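You operate a simulated robot arm through the tools that you are given. There is no shell and no other tool.

The job below is to be done with a simulated robot arm. You get a single attempt, and the scene is never put back.

Task
Test the nozzle with the blue band and sort it: clear to the good tray, blocked to the wash tray.
Fine: clamp it, pump two strokes, free the clamp. Set down upright: what you pick out.

It is judged by the outcome, as a careful person would: the job done as asked, and still so three seconds after it is handed in. It fails if anything else is knocked over, pushed out of place, dropped, spilled or broken.

Robot
A 7-joint arm with a two-finger gripper, fixed in place. Base frame: the origin is at the foot of the arm, x ahead of it, y to its left, z up; the work surface is at about z = 0. Lengths are in mm, angles in rad, forces in N, time in s.
With the tool pointing down near the work surface it reaches from about 220 to 560 mm from the base axis. Its first joint turns from -2.897 to 2.897 rad. Payload 1.2 kg.
The tool frame sits at the grasp point between the pads (the TCP): z along the fingers, y along the line on which they close. The tips reach 22 mm beyond it. The gripper opens to 92 mm; its body begins 65 mm behind the TCP.
Orientation is that of the tool frame in the base frame, as a unit quaternion [x, y, z, w]. With the fingers straight down and closing along the base's y, the tool's x points along the base's -x, its y along +y and its z along -z.

Tools
- The arm moves only by the tool servo_tool. Its argument "increments" is a list of rows, each a list of 3 entries, a list of its own where there are three numbers: the shift along the tool's x, y, z in m, then the turn, a rotation vector about the tool's x, y, z in rad, then the opening, from 0 (shut) to 1 (fully open). In form: [[[dx, dy, dz], [rx, ry, rz], hand], ...]. A call has 1 to 20 rows; each row is the pose to reach, as a shift and turn from the pose commanded when the call began, along the tool's axes at that moment. Each row takes 0.2 s and may step no farther than 50 mm and 0.15 rad from the row before; otherwise, or with a gripper value out of range, the whole call is refused. Where a pose cannot be reached the arm comes as near as it can. A force on the tool above 40 N (or 10 N above the force at the start of the call, whichever is more), or a blocked arm, ends the call early, and 0.2 s more pass. Each finger travels about 143.6 mm/s and halts on what it meets, pressing with about 26 N; the grip force reading is that of the motor and also rises with nothing between the fingers. The clock runs only during rows and for 0.2 s after the last one: add rows that repeat a pose to give the fingers time. It gives the time, the measured TCP pose, the force on the tool (base axes), the opening and the grip force at its end, in the units of the frame above (readings bear some noise), with the torque about the TCP (base axes, N m) and any sound that the robot's microphone picked up, and new pictures: "show" is both (left out), scene, wrist or none.
- Cameras (640 x 400 px; columns grow to the right, rows downward): "scene" is fixed at [209.2, -514.5, 569.2]; the picture's right is [0.83, -0.56, 0.00], its down [-0.32, -0.47, -0.82] and it looks along [0.46, 0.68, -0.57] (base axes); focal length 330 px, centre (320, 200). "wrist" rides on the gripper at [71, 19, -102] in the tool frame; the picture's right is [-0.26, 0.97, 0.00], its down [-0.75, -0.20, -0.62] and it looks along [-0.60, -0.16, 0.78] (tool axes); focal length 280 px, centre (320, 200). There is no depth. A picture from a camera that has moved, and an enlarged one, comes with that camera's place and axes in the base frame and with its lens. The place of the scene camera against the robot may be out by one fixed shift of up to 25 mm in any direction.
- zoom(camera, box): a new picture of the part [left, top, right, bottom] of that camera's present view, enlarged. No time passes.
- hand_in(): hands the job in; it is judged then, once.

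Nothing tells you positions but the pictures and the camera data. Unless the task says otherwise, let go and move clear before handing in.

The tools are called by a JSON object that holds its "fn" and its "kwargs". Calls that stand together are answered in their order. servo_tool: Moves the arm, as the interface text tells. Its arguments: {"type":"object","properties":{"increments":{"type":"array","items":{"type":"array"}},"show":{"type":"string","enum":["both","scene","wrist","none"]}},"required":["increments"]} The other tools are called the same way: zoom (camera, box) takes an enlarged picture of a part of a camera's view; hand_in () hands the job in.

At the start:

```text
clock: 0.0
ee_pos: [385.0, 108.5, 293.8]
tool_rot: [0.0, 1.0, 0.0, 0.0]
ft_force: [0.1, 0.2, -0.3]
wrist_torque: [0.01, 0.01, -0.02]
gripper_width: 92.0
grip_force: 0.1
```

scene: 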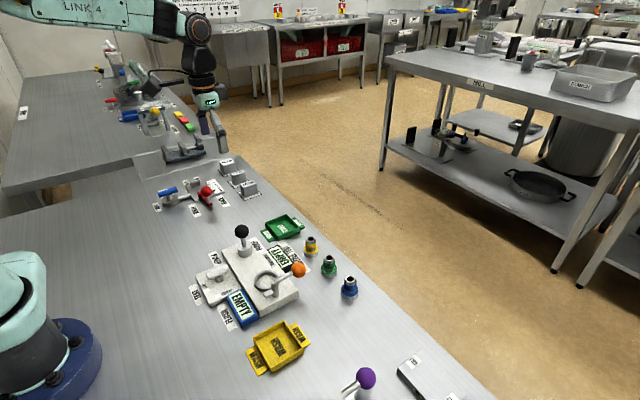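
wrist: 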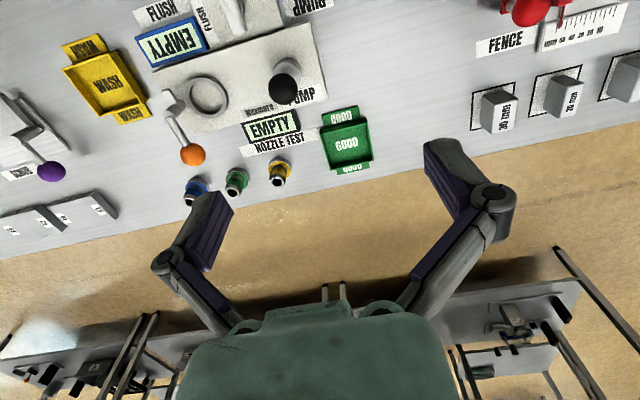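

I see a nozzle test station with a ring socket, an orange-knobbed clamp lever, a black-knobbed pump lever, a green good tray, a yellow wash tray and three nozzles (yellow, green, blue). I'll zoom in to look closely before moving.

{"fn": "zoom", "kwargs": {"camera": "scene", "box": [180, 200, 400, 380]}}

{"fn": "zoom", "kwargs": {"camera": "wrist", "box": [40, 0, 400, 225]}}

{"fn": "zoom", "kwargs": {"camera": "scene", "box": [290, 220, 390, 310]}}

```text
2.22 times, centred on (290, 290) of scene
camera zoom: at [209.2, -514.5, 569.2], right [0.83, -0.56, 0.0], down [-0.32, -0.47, -0.82], along [0.46, 0.68, -0.57], focal length 734 px, centre (387, 0)
```

zoom: 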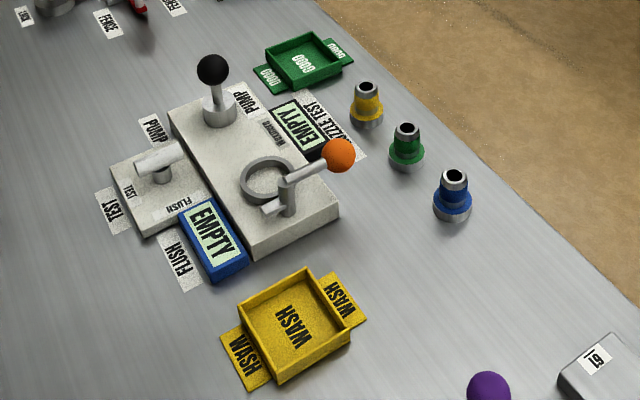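

```text
1.78 times, centred on (220, 112) of wrist
camera zoom: at [314.9, 127.4, 393.7], right [0.26, 0.97, 0.0], down [0.75, -0.2, 0.62], along [0.6, -0.16, -0.78], focal length 498 px, centre (498, 356)
```

zoom: 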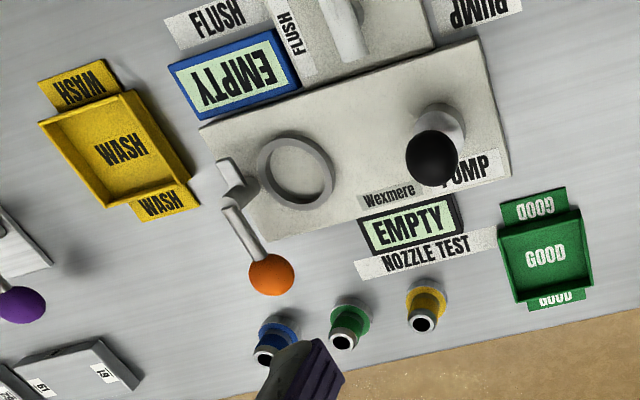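

```text
4.44 times, centred on (340, 265) of scene
camera zoom: at [209.2, -514.5, 569.2], right [0.83, -0.56, 0.0], down [-0.32, -0.47, -0.82], along [0.46, 0.68, -0.57], focal length 1468 px, centre (231, -89)
```

zoom: 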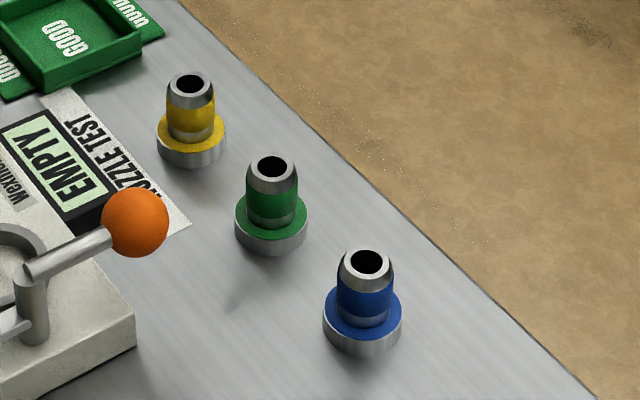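

The blue nozzle sits nearest the table edge. I'll look closer at the labels, displays and levers of the tester and the small selector plate beside it.

{"fn": "zoom", "kwargs": {"camera": "scene", "box": [185, 215, 265, 265]}}

{"fn": "zoom", "kwargs": {"camera": "scene", "box": [185, 260, 273, 335]}}

{"fn": "zoom", "kwargs": {"camera": "scene", "box": [240, 240, 320, 310]}}

{"fn": "zoom", "kwargs": {"camera": "wrist", "box": [140, 0, 340, 125]}}

```text
8.00 times, centred on (225, 240) of scene
camera zoom: at [209.2, -514.5, 569.2], right [0.83, -0.56, 0.0], down [-0.32, -0.47, -0.82], along [0.46, 0.68, -0.57], focal length 2642 px, centre (1080, -120)
```

zoom: 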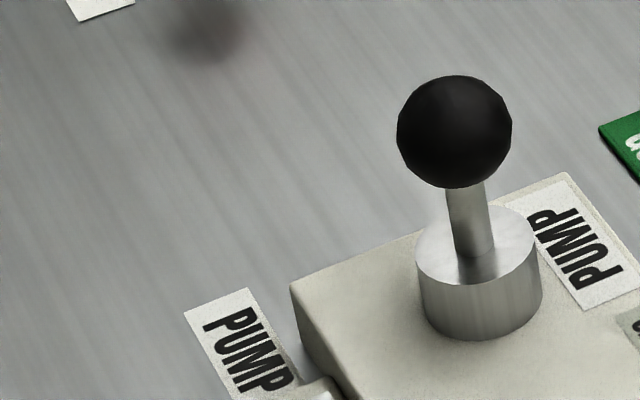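

```text
5.33 times, centred on (229, 298) of scene
camera zoom: at [209.2, -514.5, 569.2], right [0.83, -0.56, 0.0], down [-0.32, -0.47, -0.82], along [0.46, 0.68, -0.57], focal length 1761 px, centre (805, -320)
```

zoom: 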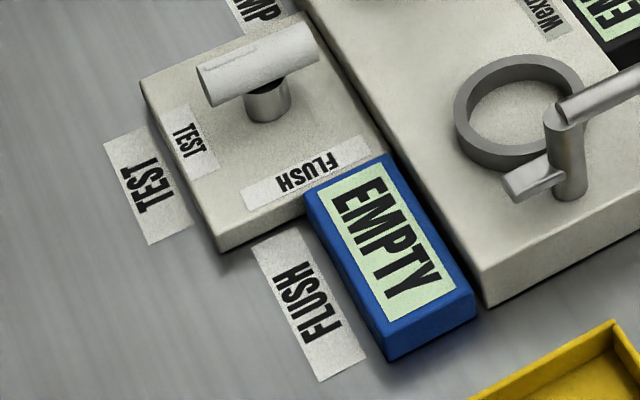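

```text
5.71 times, centred on (280, 275) of scene
camera zoom: at [209.2, -514.5, 569.2], right [0.83, -0.56, 0.0], down [-0.32, -0.47, -0.82], along [0.46, 0.68, -0.57], focal length 1887 px, centre (549, -229)
```

zoom: 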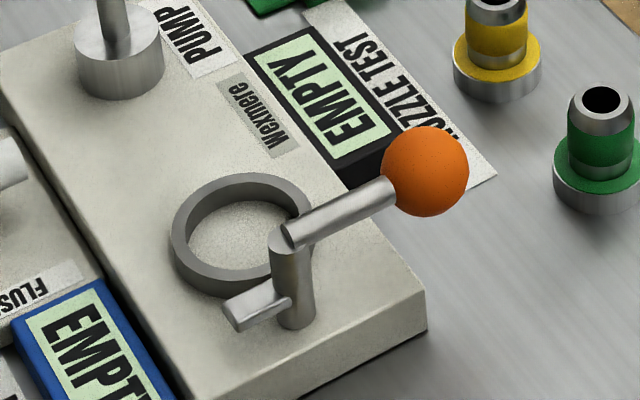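

```text
3.20 times, centred on (240, 62) of wrist
camera zoom: at [314.9, 127.4, 393.7], right [0.26, 0.97, 0.0], down [0.75, -0.2, 0.62], along [0.6, -0.16, -0.78], focal length 897 px, centre (576, 640)
```

zoom: 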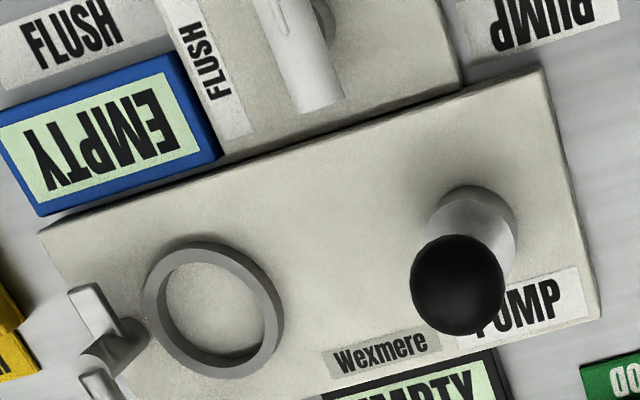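

The selector bar on the small plate appears to point to TEST, and both displays read EMPTY. I'll move the hand over the station at a safe height to get a second wrist view for triangulation.

{"fn": "servo_tool", "kwargs": {"increments": [[[0.014, -0.032, -0.002], [0, 0, 0], 1], [[0.028, -0.064, -0.004], [0, 0, 0], 1], [[0.042, -0.096, -0.005], [0, 0, 0], 1], [[0.055, -0.128, -0.006], [0, 0, 0], 1], [[0.055, -0.128, -0.006], [0, 0, 0], 1]], "show": "both"}}

```text
clock: 1.2
ee_pos: [329.7, -19.8, 298.8]
tool_rot: [0.001, 1.0, -0.001, 0.001]
ft_force: [0.5, 0.5, -0.3]
wrist_torque: [-0.02, 0.05, 0.02]
gripper_width: 92.1
grip_force: 0.1
camera wrist: at [260.0, -2.3, 400.6], right [0.26, 0.97, 0.0], down [0.75, -0.2, 0.63], along [0.6, -0.16, -0.78], focal length 280 px, centre (320, 200)
```

scene: 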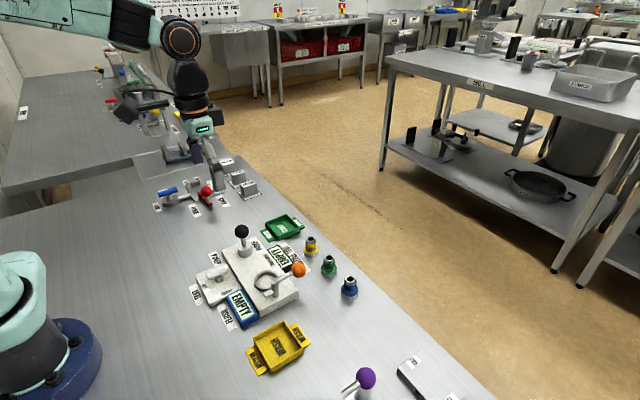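
wrist: 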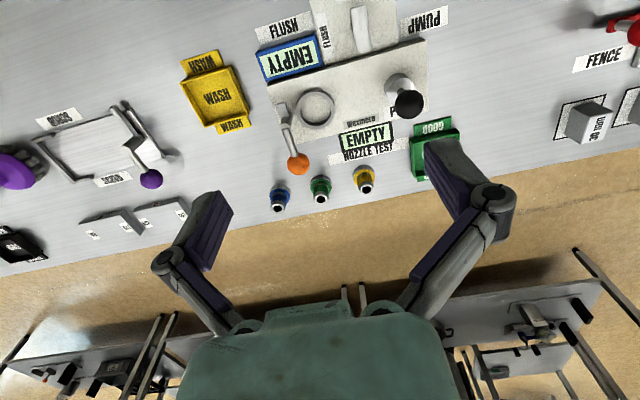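

Now the whole station is in the wrist view. I'll zoom in on its parts for measurements.

{"fn": "zoom", "kwargs": {"camera": "wrist", "box": [250, 60, 410, 160]}}

{"fn": "zoom", "kwargs": {"camera": "wrist", "box": [250, 120, 410, 220]}}

{"fn": "zoom", "kwargs": {"camera": "wrist", "box": [300, 0, 460, 100]}}

{"fn": "zoom", "kwargs": {"camera": "wrist", "box": [150, 40, 310, 140]}}

```text
4.00 times, centred on (330, 110) of wrist
camera zoom: at [260.0, -2.3, 400.6], right [0.26, 0.97, 0.0], down [0.75, -0.2, 0.63], along [0.6, -0.16, -0.78], focal length 1122 px, centre (280, 560)
```

zoom: 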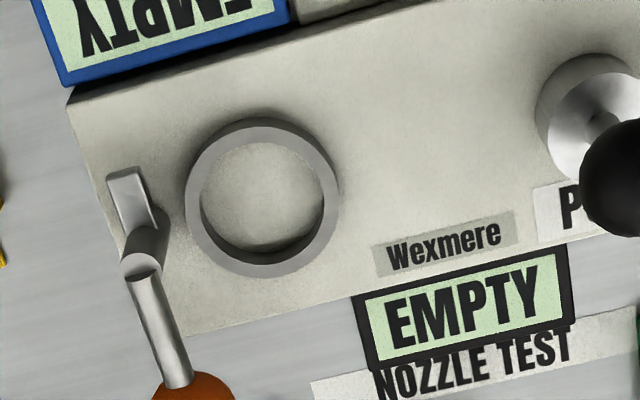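

```text
4.00 times, centred on (330, 170) of wrist
camera zoom: at [260.0, -2.3, 400.6], right [0.26, 0.97, 0.0], down [0.75, -0.2, 0.63], along [0.6, -0.16, -0.78], focal length 1122 px, centre (280, 320)
```

zoom: 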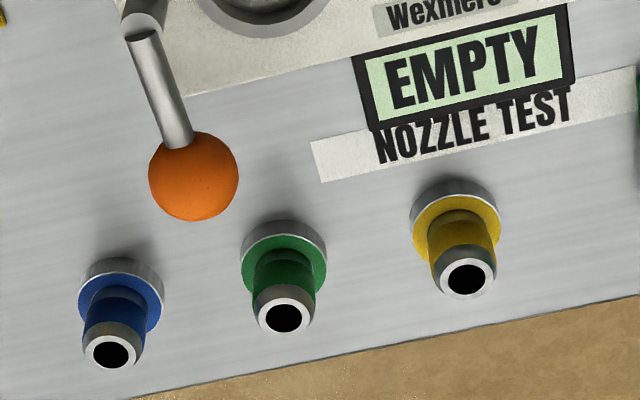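

```text
4.00 times, centred on (380, 50) of wrist
camera zoom: at [260.0, -2.3, 400.6], right [0.26, 0.97, 0.0], down [0.75, -0.2, 0.63], along [0.6, -0.16, -0.78], focal length 1122 px, centre (80, 800)
```

zoom: 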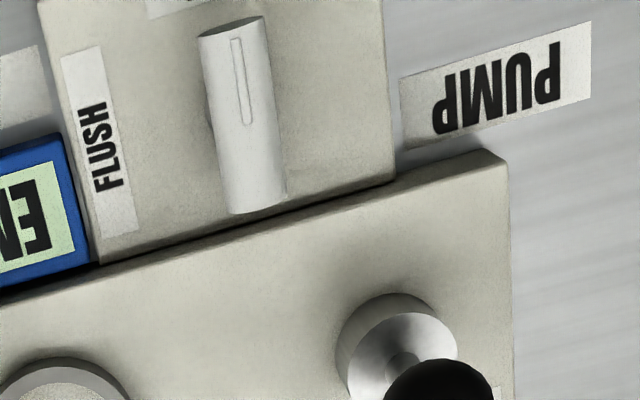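

```text
4.00 times, centred on (230, 90) of wrist
camera zoom: at [260.0, -2.3, 400.6], right [0.26, 0.97, 0.0], down [0.75, -0.2, 0.63], along [0.6, -0.16, -0.78], focal length 1122 px, centre (680, 640)
```

zoom: 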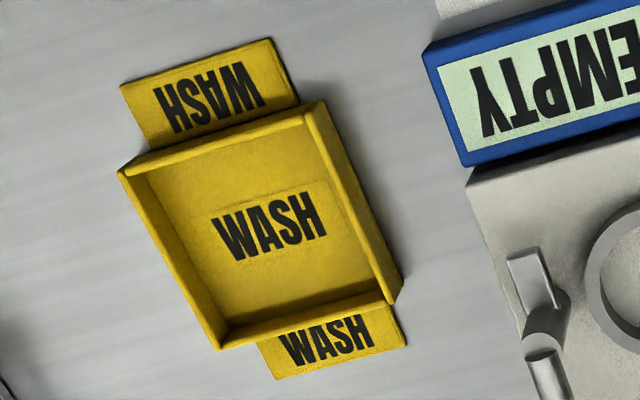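

The wrist views put the ring socket at about (395,-45), its top near z 28, and the clamp post at (395,-86) with its orange knob at (450,-85,64). The pump knob is at (395,65,86) and the blue nozzle near (533,-149). I'll move toward the blue nozzle, staying high, for a closer look.

{"fn": "servo_tool", "kwargs": {"increments": [[[-0.02, -0.0156, 0.015], [0, 0, 0], 1], [[-0.04, -0.0312, 0.03], [0, 0, 0], 1], [[-0.06, -0.0469, 0.045], [0, 0, 0], 1], [[-0.08, -0.0625, 0.06], [0, 0, 0], 1], [[-0.1, -0.078, 0.075], [0, 0, 0], 1], [[-0.12, -0.094, 0.09], [0, 0, 0], 1], [[-0.14, -0.11, 0.105], [0, 0, 0], 1], [[-0.16, -0.125, 0.119], [0, 0, 0], 1], [[-0.16, -0.125, 0.119], [0, 0, 0], 1]], "show": "both"}}

```text
clock: 3.2
ee_pos: [490.8, -143.9, 180.8]
tool_rot: [-0.001, 1.0, -0.001, 0.0]
ft_force: [-0.5, -0.2, -0.6]
wrist_torque: [0.01, -0.01, -0.03]
gripper_width: 91.8
grip_force: 0.0
camera wrist: at [421.0, -124.7, 281.8], right [0.26, 0.97, 0.0], down [0.75, -0.2, 0.62], along [0.6, -0.16, -0.78], focal length 280 px, centre (320, 200)
```

scene: 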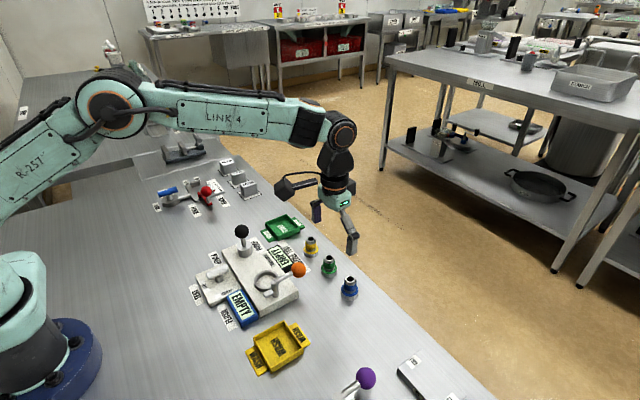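
wrist: 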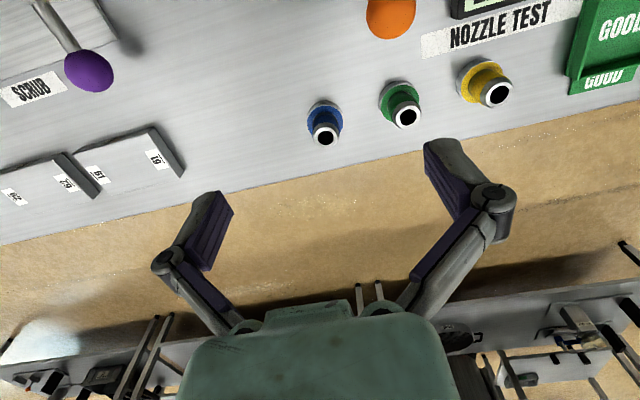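

{"fn": "zoom", "kwargs": {"camera": "wrist", "box": [280, 70, 440, 170]}}

{"fn": "zoom", "kwargs": {"camera": "scene", "box": [270, 150, 390, 310]}}

```text
4.00 times, centred on (360, 120) of wrist
camera zoom: at [421.0, -124.7, 281.8], right [0.26, 0.97, 0.0], down [0.75, -0.2, 0.62], along [0.6, -0.16, -0.78], focal length 1122 px, centre (160, 520)
```

zoom: 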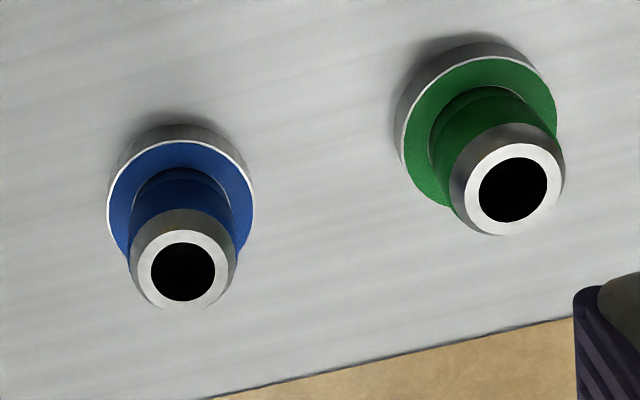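

```text
2.50 times, centred on (330, 230) of scene
camera zoom: at [209.2, -514.5, 569.2], right [0.83, -0.56, 0.0], down [-0.32, -0.47, -0.82], along [0.46, 0.68, -0.57], focal length 826 px, centre (295, 125)
```

zoom: 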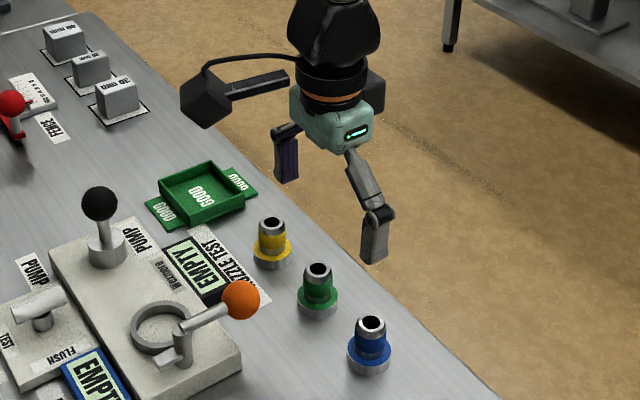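

The blue nozzle stands at about (535.5,-150), roughly 40 mm tall, with a 26 mm body over a 37 mm flange; the green one is 75 mm to its left. I'll narrow the opening so the fingers clear the green nozzle, and move directly above the blue one.

{"fn": "servo_tool", "kwargs": {"increments": [[[-0.015, -0.002, 0.015], [0, 0, 0], 0.62], [[-0.03, -0.004, 0.03], [0, 0, 0], 0.62], [[-0.045, -0.0055, 0.05], [0, 0, 0], 0.62], [[-0.045, -0.0055, 0.07], [0, 0, 0], 0.62], [[-0.045, -0.0055, 0.081], [0, 0, 0], 0.62], [[-0.045, -0.0055, 0.081], [0, 0, 0], 0.62]], "show": "both"}}

```text
clock: 4.6
ee_pos: [536.1, -148.1, 100.1]
tool_rot: [0.001, 1.0, 0.0, 0.001]
ft_force: [0.1, 0.7, -0.1]
wrist_torque: [0.02, 0.02, 0.02]
gripper_width: 56.9
grip_force: 0.1
camera wrist: at [465.1, -130.6, 200.3], right [0.26, 0.97, 0.0], down [0.75, -0.2, 0.62], along [0.6, -0.16, -0.78], focal length 280 px, centre (320, 200)
```

scene: 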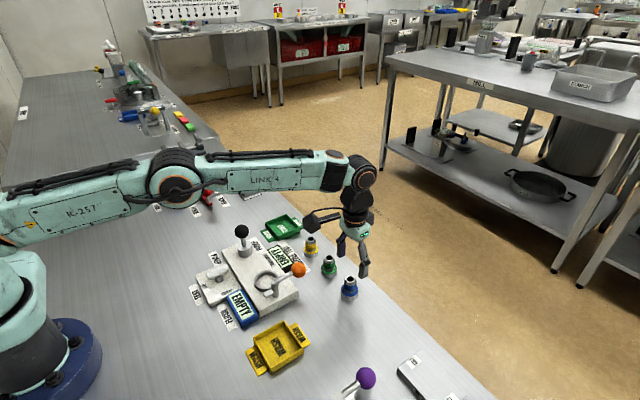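
wrist: 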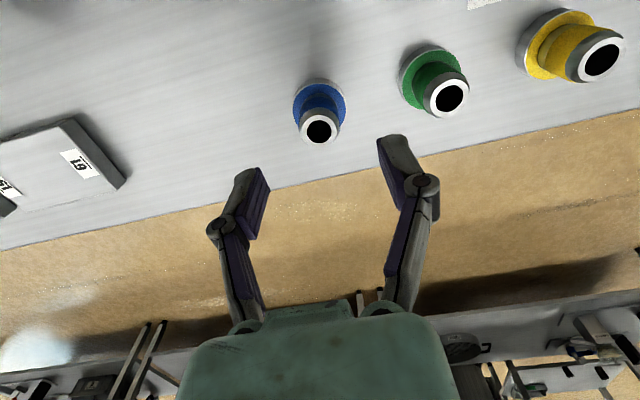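

The hand is centred over the blue nozzle to about a millimetre. I'll go straight down to grip height, checking the force.

{"fn": "servo_tool", "kwargs": {"increments": [[[0, 0, 0.015], [0, 0, 0], 0.62], [[0, 0, 0.03], [0, 0, 0], 0.62], [[0, 0, 0.045], [0, 0, 0], 0.62], [[0, 0, 0.055], [0, 0, 0], 0.62], [[0, 0, 0.063], [0, 0, 0], 0.62], [[0, 0, 0.063], [0, 0, 0], 0.62]], "show": "both"}}

```text
clock: 6.0
ee_pos: [535.5, -150.6, 36.0]
tool_rot: [0.001, 1.0, 0.0, 0.0]
ft_force: [-0.3, -0.1, 0.0]
wrist_torque: [0.0, 0.0, 0.01]
gripper_width: 57.0
grip_force: 0.1
camera wrist: at [465.3, -131.1, 137.7], right [0.26, 0.96, 0.0], down [0.75, -0.2, 0.62], along [0.6, -0.16, -0.78], focal length 280 px, centre (320, 200)
```

scene: 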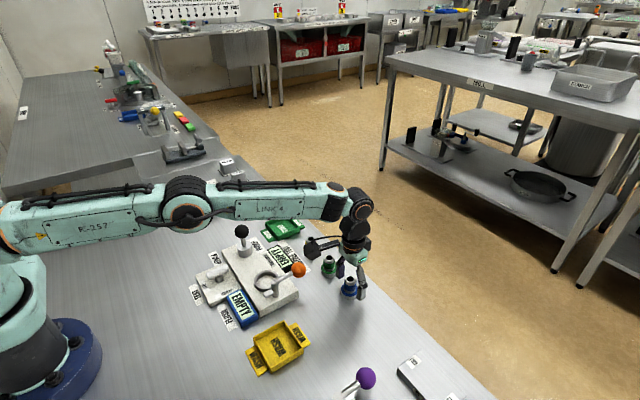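
wrist: 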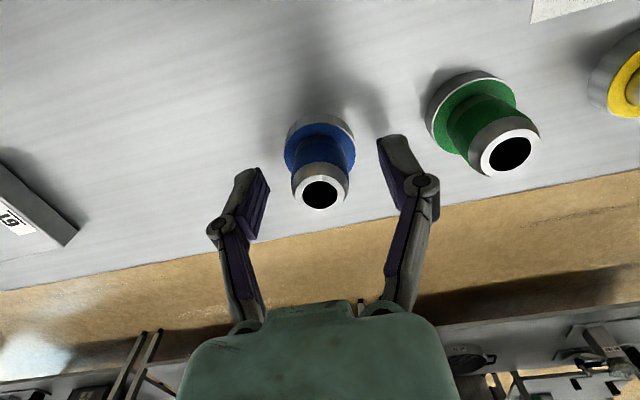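

{"fn": "zoom", "kwargs": {"camera": "wrist", "box": [200, 100, 440, 250]}}

{"fn": "zoom", "kwargs": {"camera": "scene", "box": [300, 220, 400, 310]}}

```text
2.67 times, centred on (320, 175) of wrist
camera zoom: at [465.3, -131.1, 137.7], right [0.26, 0.96, 0.0], down [0.75, -0.2, 0.62], along [0.6, -0.16, -0.78], focal length 748 px, centre (320, 267)
```

zoom: 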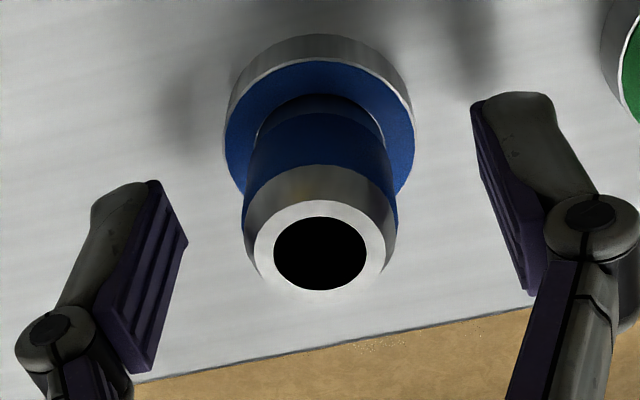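

```text
4.44 times, centred on (350, 265) of scene
camera zoom: at [209.2, -514.5, 569.2], right [0.83, -0.56, 0.0], down [-0.32, -0.47, -0.82], along [0.46, 0.68, -0.57], focal length 1468 px, centre (187, -89)
```

zoom: 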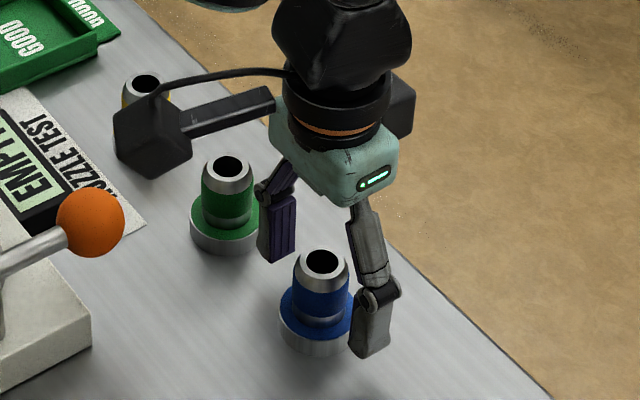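

The nozzle is midway between the pads and the tips are above the flange. I'll close on it now.

{"fn": "servo_tool", "kwargs": {"increments": [[[0, 0, 0], [0, 0, 0], 0.4], [[0, 0, 0], [0, 0, 0], 0.3], [[0, 0, 0], [0, 0, 0], 0.2], [[0, 0, 0], [0, 0, 0], 0.0], [[0, 0, 0], [0, 0, 0], 0.0]], "show": "both"}}

```text
clock: 7.2
ee_pos: [535.3, -150.4, 37.1]
tool_rot: [0.001, 1.0, 0.001, 0.0]
ft_force: [0.2, 0.6, 1.4]
wrist_torque: [0.03, 0.07, 0.0]
gripper_width: 25.6
grip_force: 26.3
camera wrist: at [465.3, -131.1, 137.8], right [0.26, 0.97, 0.0], down [0.75, -0.2, 0.62], along [0.6, -0.16, -0.78], focal length 280 px, centre (320, 200)
```

scene: 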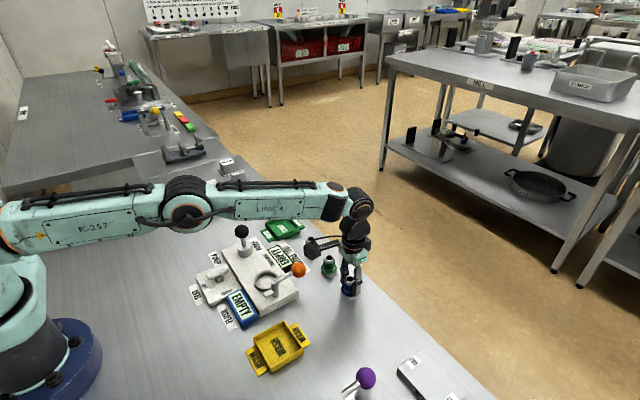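
wrist: 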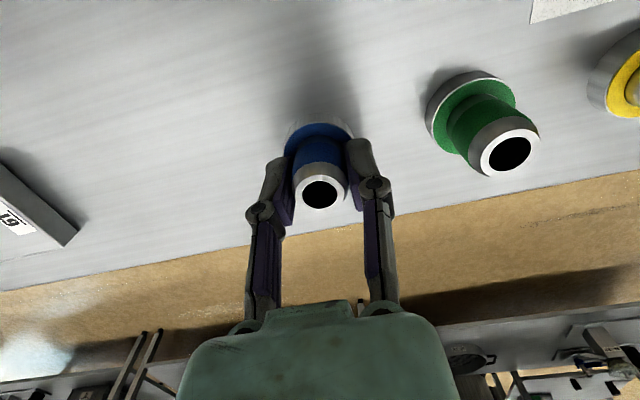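

The nozzle is held at 25.6 mm width. I'll lift it straight up well above the clamp knob, then carry it over toward the ring.

{"fn": "servo_tool", "kwargs": {"increments": [[[0, 0, -0.01], [0, 0, 0], 0.0], [[0, 0, -0.03], [0, 0, 0], 0.0], [[0, 0, -0.055], [0, 0, 0], 0.0], [[0, 0, -0.08], [0, 0, 0], 0.0], [[0, 0, -0.105], [0, 0, 0], 0.0], [[0.02, 0.015, -0.11], [0, 0, 0], 0.0], [[0.04, 0.03, -0.11], [0, 0, 0], 0.0], [[0.06, 0.045, -0.11], [0, 0, 0], 0.0], [[0.08, 0.06, -0.11], [0, 0, 0], 0.0], [[0.1, 0.075, -0.11], [0, 0, 0], 0.0], [[0.12, 0.09, -0.11], [0, 0, 0], 0.0], [[0.1405, 0.105, -0.11], [0, 0, 0], 0.0], [[0.1405, 0.105, -0.11], [0, 0, 0], 0.0]], "show": "both"}}

```text
clock: 10.0
ee_pos: [394.4, -44.6, 146.3]
tool_rot: [0.001, 1.0, 0.001, 0.0]
ft_force: [0.9, -0.5, -1.0]
wrist_torque: [0.05, -0.02, -0.03]
gripper_width: 25.5
grip_force: 25.5
camera wrist: at [323.8, -25.5, 247.4], right [0.26, 0.97, 0.0], down [0.75, -0.2, 0.63], along [0.6, -0.16, -0.78], focal length 280 px, centre (320, 200)
```

scene: 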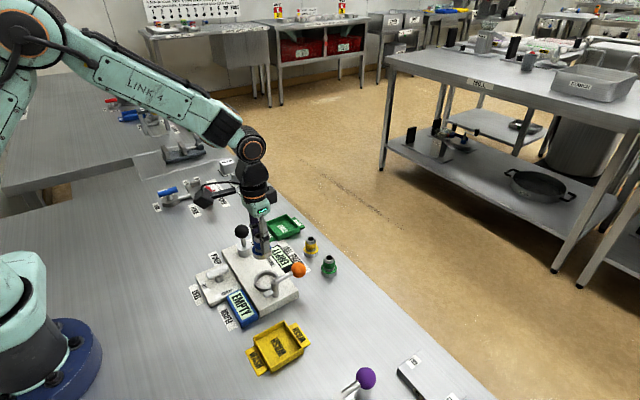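
wrist: 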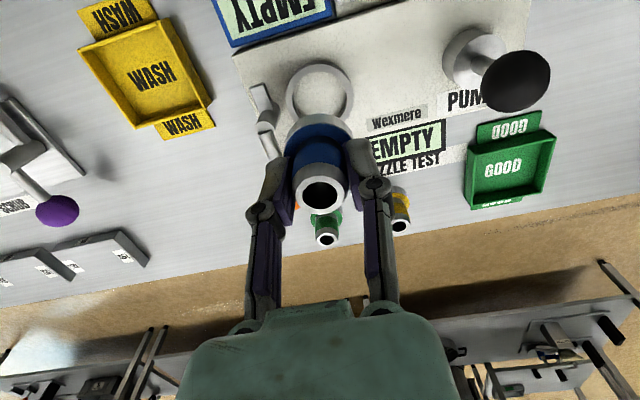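

{"fn": "zoom", "kwargs": {"camera": "wrist", "box": [240, 50, 400, 150]}}

{"fn": "zoom", "kwargs": {"camera": "scene", "box": [220, 200, 320, 300]}}

```text
4.00 times, centred on (320, 100) of wrist
camera zoom: at [323.8, -25.5, 247.4], right [0.26, 0.97, 0.0], down [0.75, -0.2, 0.63], along [0.6, -0.16, -0.78], focal length 1122 px, centre (320, 600)
```

zoom: 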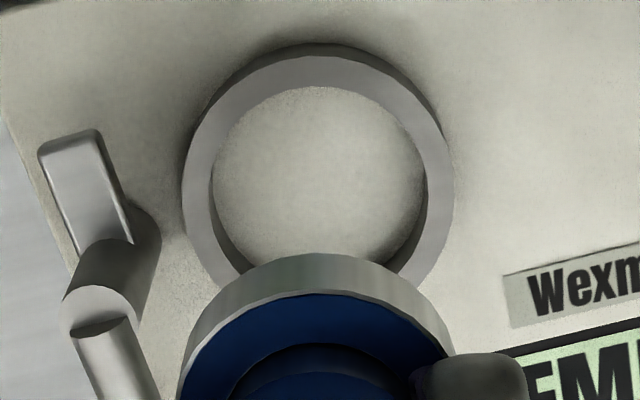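

```text
4.00 times, centred on (270, 250) of scene
camera zoom: at [209.2, -514.5, 569.2], right [0.83, -0.56, 0.0], down [-0.32, -0.47, -0.82], along [0.46, 0.68, -0.57], focal length 1321 px, centre (520, 0)
```

zoom: 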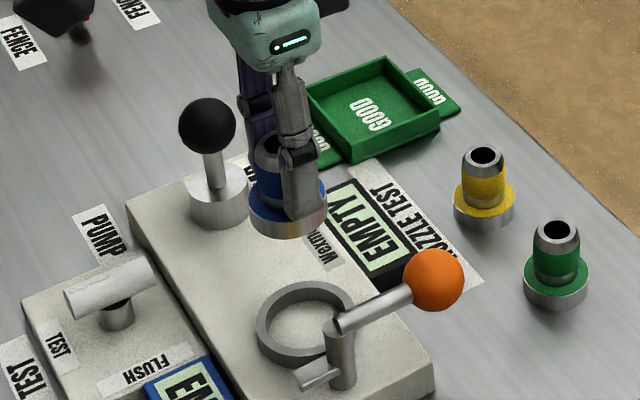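

The ring's centre measures about (396.7,-45.2), so a small +2 mm x correction is needed. I'll apply it, lower the nozzle to just above the ring and check again.

{"fn": "servo_tool", "kwargs": {"increments": [[[-0.0018, -0.0004, 0.015], [0, 0, 0], 0.0], [[-0.0018, -0.0004, 0.03], [0, 0, 0], 0.0], [[-0.0018, -0.0004, 0.045], [0, 0, 0], 0.0], [[-0.0018, -0.0004, 0.06], [0, 0, 0], 0.0], [[-0.0018, -0.0004, 0.067], [0, 0, 0], 0.0], [[-0.0018, -0.0004, 0.067], [0, 0, 0], 0.0]], "show": "both"}}

```text
clock: 11.4
ee_pos: [395.2, -45.3, 78.8]
tool_rot: [0.001, 1.0, 0.0, 0.0]
ft_force: [0.1, 0.3, -0.3]
wrist_torque: [0.0, 0.0, -0.02]
gripper_width: 25.4
grip_force: 26.4
camera wrist: at [325.3, -25.4, 179.9], right [0.26, 0.97, 0.0], down [0.75, -0.2, 0.62], along [0.6, -0.16, -0.78], focal length 280 px, centre (320, 200)
```

scene: 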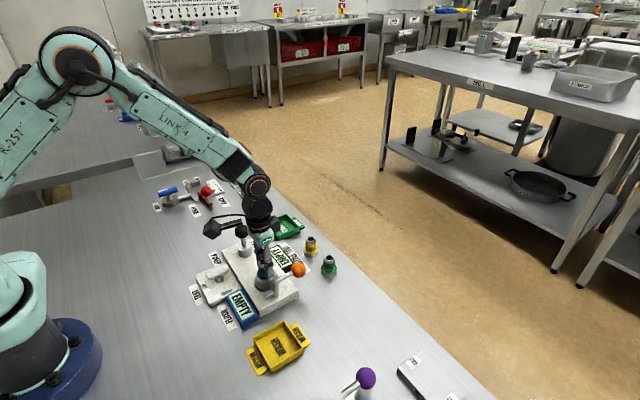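
wrist: 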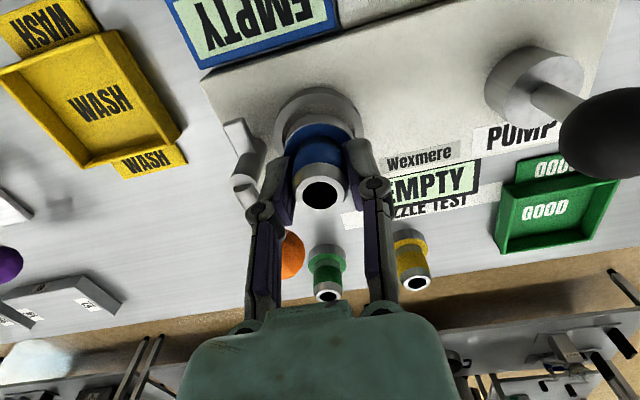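

{"fn": "zoom", "kwargs": {"camera": "wrist", "box": [240, 70, 400, 170]}}

{"fn": "zoom", "kwargs": {"camera": "scene", "box": [230, 230, 310, 310]}}

```text
4.00 times, centred on (320, 120) of wrist
camera zoom: at [325.3, -25.4, 179.9], right [0.26, 0.97, 0.0], down [0.75, -0.2, 0.62], along [0.6, -0.16, -0.78], focal length 1122 px, centre (320, 520)
```

zoom: 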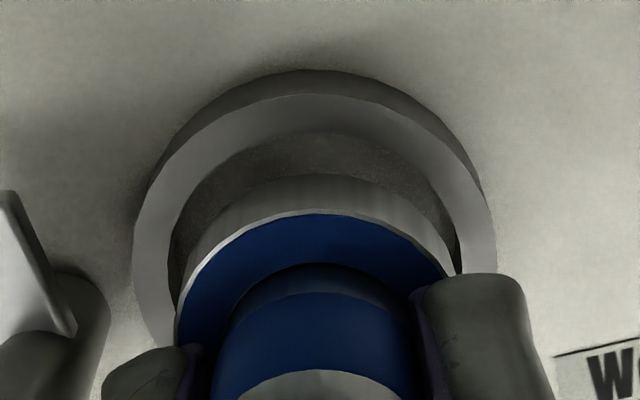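

```text
5.00 times, centred on (270, 270) of scene
camera zoom: at [209.2, -514.5, 569.2], right [0.83, -0.56, 0.0], down [-0.32, -0.47, -0.82], along [0.46, 0.68, -0.57], focal length 1651 px, centre (570, -150)
```

zoom: 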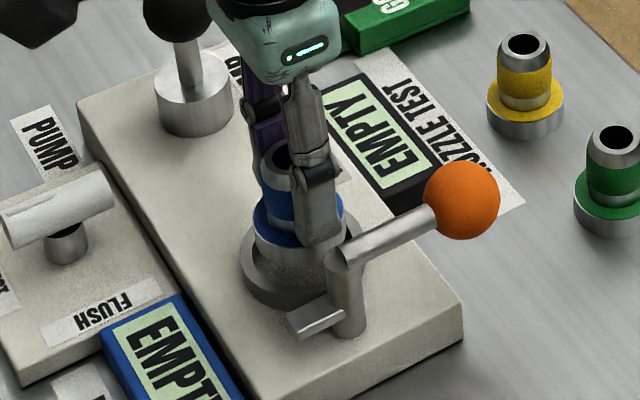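

Sideways the flange and ring agree within 0.3 mm, and the ring is about 1.5 mm further ahead. I'll correct that and lower slowly into the ring, watching the force.

{"fn": "servo_tool", "kwargs": {"increments": [[[-0.0015, 0, 0.004], [0, 0, 0], 0.0], [[-0.0015, 0, 0.009], [0, 0, 0], 0.0], [[-0.0015, 0, 0.012], [0, 0, 0], 0.0], [[-0.0015, 0, 0.012], [0, 0, 0], 0.0]], "show": "both"}}

{"fn": "zoom", "kwargs": {"camera": "wrist", "box": [240, 80, 400, 180]}}

{"fn": "zoom", "kwargs": {"camera": "scene", "box": [230, 230, 310, 310]}}

```text
clock: 12.4
ee_pos: [398.9, -46.0, 67.0]
tool_rot: [0.001, 1.0, 0.0, 0.001]
ft_force: [-2.9, -1.4, 17.7]
wrist_torque: [-0.02, -0.21, -0.02]
gripper_width: 25.9
grip_force: 26.3
camera wrist: at [328.3, -26.0, 168.4], right [0.26, 0.96, 0.0], down [0.75, -0.2, 0.63], along [0.61, -0.16, -0.78], focal length 280 px, centre (320, 200)
```

scene: 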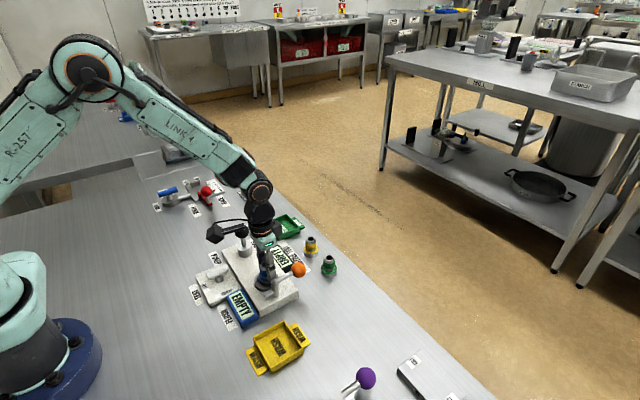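
wrist: 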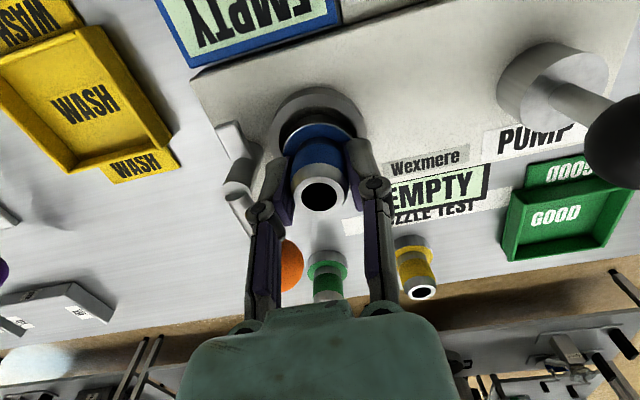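

```text
4.00 times, centred on (320, 130) of wrist
camera zoom: at [328.3, -26.0, 168.4], right [0.26, 0.96, 0.0], down [0.75, -0.2, 0.63], along [0.61, -0.16, -0.78], focal length 1122 px, centre (320, 480)
```

zoom: 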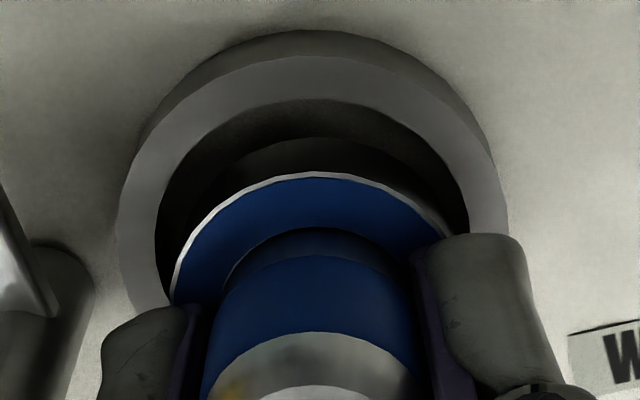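

```text
5.00 times, centred on (270, 270) of scene
camera zoom: at [209.2, -514.5, 569.2], right [0.83, -0.56, 0.0], down [-0.32, -0.47, -0.82], along [0.46, 0.68, -0.57], focal length 1651 px, centre (570, -150)
```

zoom: 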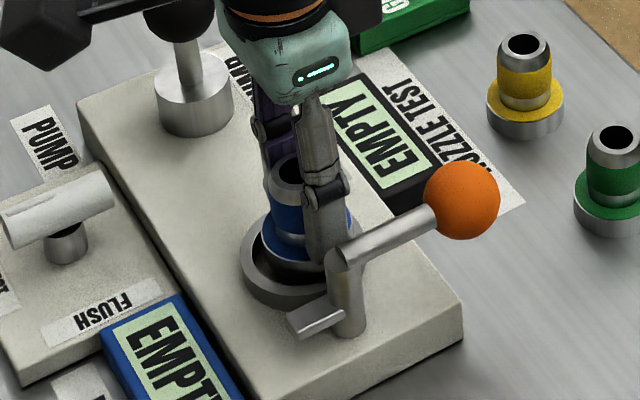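

The flange touched the ring's far edge: 18 N, with the torque placing the contact about 18 mm ahead of centre. I'll back up a few millimetres, shift 2 mm back toward the base and try again gently.

{"fn": "servo_tool", "kwargs": {"increments": [[[0, 0, -0.004], [0, 0, 0], 0.0], [[0.001, 0, -0.007], [0, 0, 0], 0.0], [[0.002, 0, -0.007], [0, 0, 0], 0.0], [[0.002, 0, -0.007], [0, 0, 0], 0.0]], "show": "wrist"}}

{"fn": "zoom", "kwargs": {"camera": "wrist", "box": [240, 80, 400, 180]}}

```text
clock: 13.4
ee_pos: [394.9, -45.4, 73.7]
tool_rot: [0.0, 1.0, 0.0, 0.0]
ft_force: [-0.2, 0.6, -0.8]
wrist_torque: [0.01, 0.02, 0.0]
gripper_width: 25.5
grip_force: 26.2
camera wrist: at [325.2, -26.4, 174.7], right [0.26, 0.97, 0.0], down [0.75, -0.2, 0.62], along [0.6, -0.16, -0.78], focal length 280 px, centre (320, 200)
```

wrist: 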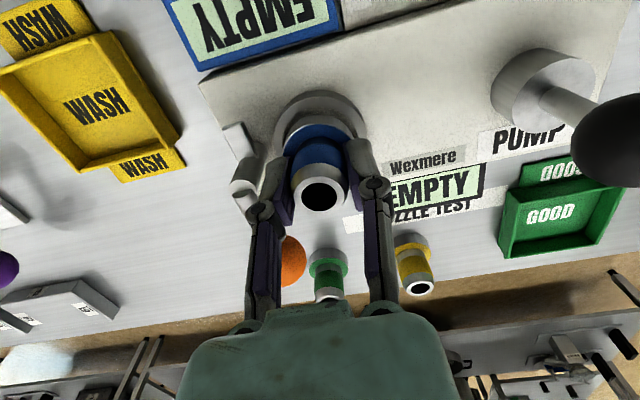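

```text
4.00 times, centred on (320, 130) of wrist
camera zoom: at [325.2, -26.4, 174.7], right [0.26, 0.97, 0.0], down [0.75, -0.2, 0.62], along [0.6, -0.16, -0.78], focal length 1122 px, centre (320, 480)
```

zoom: 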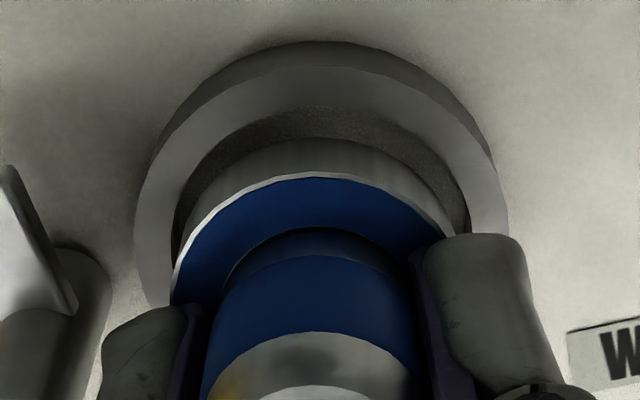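

Now the ring and flange agree to within about 1 mm, with the ring slightly left (+y). I'll nudge +0.6 mm in y and lower gently.

{"fn": "servo_tool", "kwargs": {"increments": [[[0, 0.0006, 0.003], [0, 0, 0], 0.0], [[0, 0.0006, 0.006], [0, 0, 0], 0.0], [[0, 0.0006, 0.009], [0, 0, 0], 0.0], [[0, 0.0006, 0.009], [0, 0, 0], 0.0]], "show": "wrist"}}

{"fn": "zoom", "kwargs": {"camera": "wrist", "box": [240, 80, 400, 180]}}

```text
clock: 14.4
ee_pos: [395.9, -45.3, 64.7]
tool_rot: [0.0, 1.0, 0.0, 0.0]
ft_force: [0.3, -0.7, -2.1]
wrist_torque: [0.0, -0.02, 0.01]
gripper_width: 25.4
grip_force: 25.6
camera wrist: at [325.6, -25.5, 165.5], right [0.26, 0.97, 0.0], down [0.75, -0.2, 0.63], along [0.6, -0.16, -0.78], focal length 280 px, centre (320, 200)
```

wrist: 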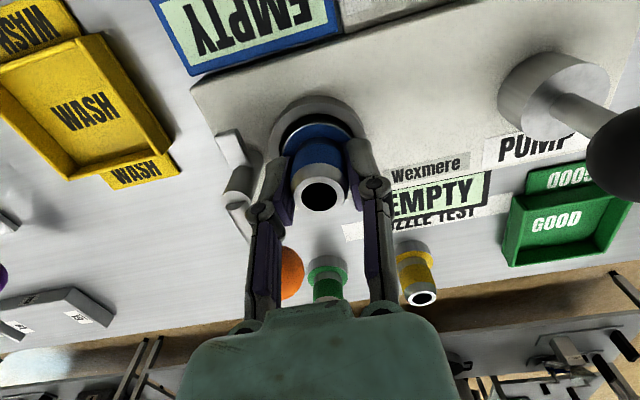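

```text
4.00 times, centred on (320, 130) of wrist
camera zoom: at [325.6, -25.5, 165.5], right [0.26, 0.97, 0.0], down [0.75, -0.2, 0.63], along [0.6, -0.16, -0.78], focal length 1122 px, centre (320, 480)
```

zoom: 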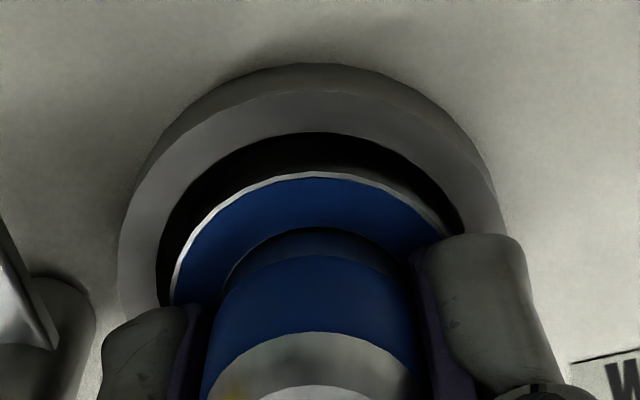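

The flange has entered the ring with no contact force. I'll keep lowering in small steps until it rests on the seat.

{"fn": "servo_tool", "kwargs": {"increments": [[[0, 0, 0.002], [0, 0, 0], 0.0], [[0, 0, 0.004], [0, 0, 0], 0.0], [[0, 0, 0.005], [0, 0, 0], 0.0], [[0, 0, 0.005], [0, 0, 0], 0.0]], "show": "none"}}

```text
clock: 15.4
ee_pos: [397.8, -44.7, 59.7]
tool_rot: [0.0, 1.0, 0.0, 0.0]
ft_force: [0.0, -0.4, -3.0]
wrist_torque: [-0.04, -0.03, 0.0]
gripper_width: 25.6
grip_force: 26.1
```

{"fn": "servo_tool", "kwargs": {"increments": [[[0, 0, 0.0015], [0, 0, 0], 0.0], [[0, 0, 0.003], [0, 0, 0], 0.0], [[0, 0, 0.003], [0, 0, 0], 0.0]], "show": "wrist"}}

{"fn": "zoom", "kwargs": {"camera": "wrist", "box": [240, 80, 400, 180]}}

{"fn": "zoom", "kwargs": {"camera": "scene", "box": [230, 230, 310, 310]}}

```text
clock: 16.2
ee_pos: [396.0, -43.7, 56.6]
tool_rot: [-0.001, 1.0, 0.0, 0.001]
ft_force: [-2.6, 1.9, 15.7]
wrist_torque: [0.05, 0.43, -0.03]
gripper_width: 25.7
grip_force: 25.5
camera wrist: at [325.7, -25.3, 158.6], right [0.26, 0.97, 0.0], down [0.75, -0.2, 0.63], along [0.6, -0.16, -0.78], focal length 280 px, centre (320, 200)
```

wrist: 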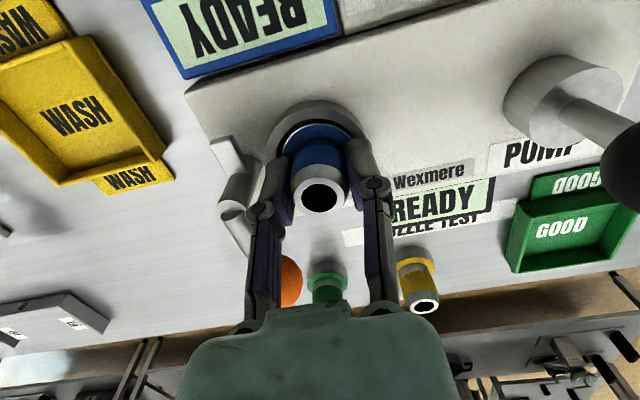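

```text
4.00 times, centred on (320, 130) of wrist
camera zoom: at [325.7, -25.3, 158.6], right [0.26, 0.97, 0.0], down [0.75, -0.2, 0.63], along [0.6, -0.16, -0.78], focal length 1122 px, centre (320, 480)
```

zoom: 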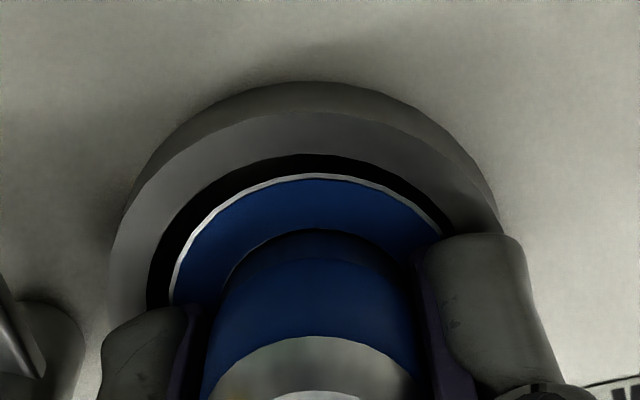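

```text
5.00 times, centred on (270, 270) of scene
camera zoom: at [209.2, -514.5, 569.2], right [0.83, -0.56, 0.0], down [-0.32, -0.47, -0.82], along [0.46, 0.68, -0.57], focal length 1651 px, centre (570, -150)
```

zoom: 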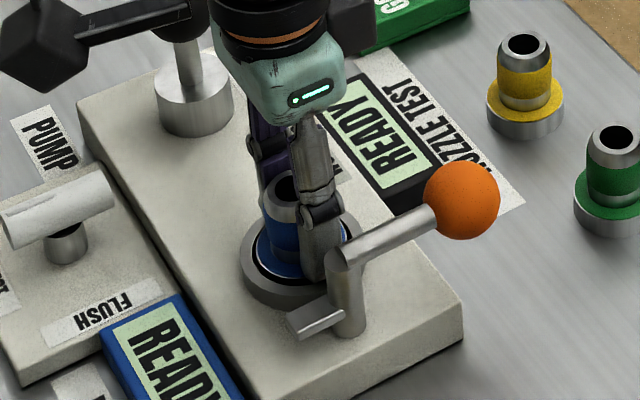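

Both displays switched from EMPTY to READY, so the nozzle is seated. I'll ease the preload off by 1 mm, open the fingers only a little because the clamp post is close, and rise straight up.

{"fn": "servo_tool", "kwargs": {"increments": [[[0, 0, -0.001], [0, 0, 0], 0.0], [[0, 0, -0.001], [0, 0, 0], 0.34], [[0, 0, -0.001], [0, 0, 0], 0.37], [[0, 0, -0.001], [0, 0, 0], 0.37]], "show": "both"}}

{"fn": "zoom", "kwargs": {"camera": "wrist", "box": [200, 80, 440, 230]}}

{"fn": "zoom", "kwargs": {"camera": "scene", "box": [230, 230, 310, 310]}}

```text
clock: 17.2
ee_pos: [396.1, -44.9, 57.3]
tool_rot: [0.001, 1.0, 0.0, 0.0]
ft_force: [0.2, -0.1, -0.8]
wrist_torque: [0.0, -0.02, -0.03]
gripper_width: 34.0
grip_force: 0.0
camera wrist: at [325.6, -25.4, 159.3], right [0.26, 0.97, 0.0], down [0.75, -0.2, 0.62], along [0.6, -0.16, -0.78], focal length 280 px, centre (320, 200)
```

scene: 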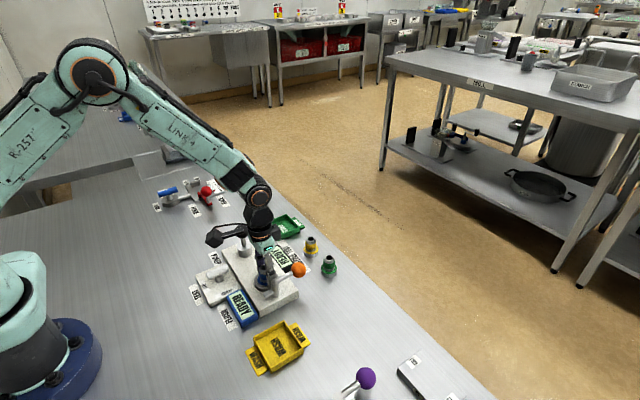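
wrist: 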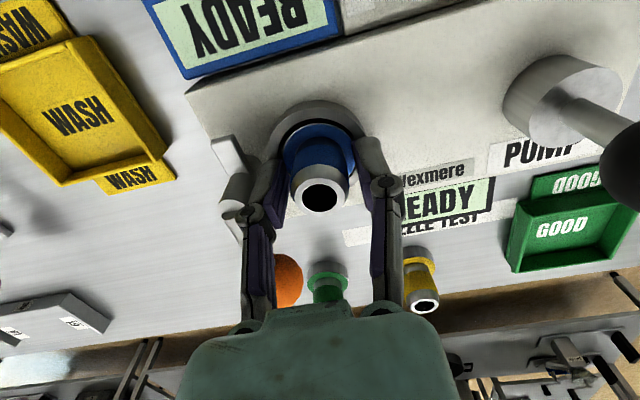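

```text
2.67 times, centred on (320, 155) of wrist
camera zoom: at [325.6, -25.4, 159.3], right [0.26, 0.97, 0.0], down [0.75, -0.2, 0.62], along [0.6, -0.16, -0.78], focal length 748 px, centre (320, 320)
```

zoom: 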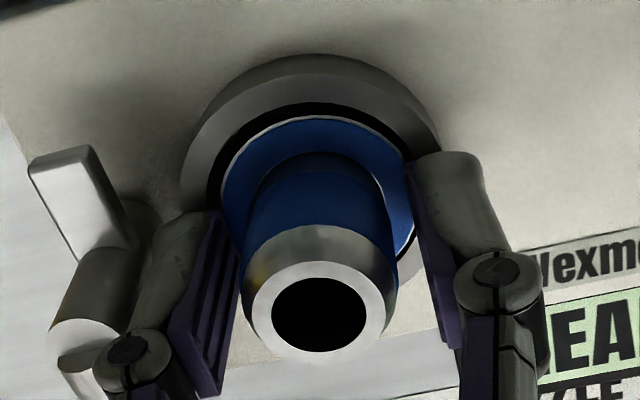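

```text
5.00 times, centred on (270, 270) of scene
camera zoom: at [209.2, -514.5, 569.2], right [0.83, -0.56, 0.0], down [-0.32, -0.47, -0.82], along [0.46, 0.68, -0.57], focal length 1651 px, centre (570, -150)
```

zoom: 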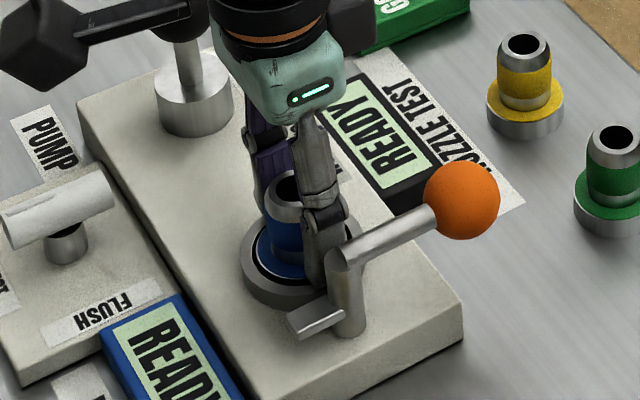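

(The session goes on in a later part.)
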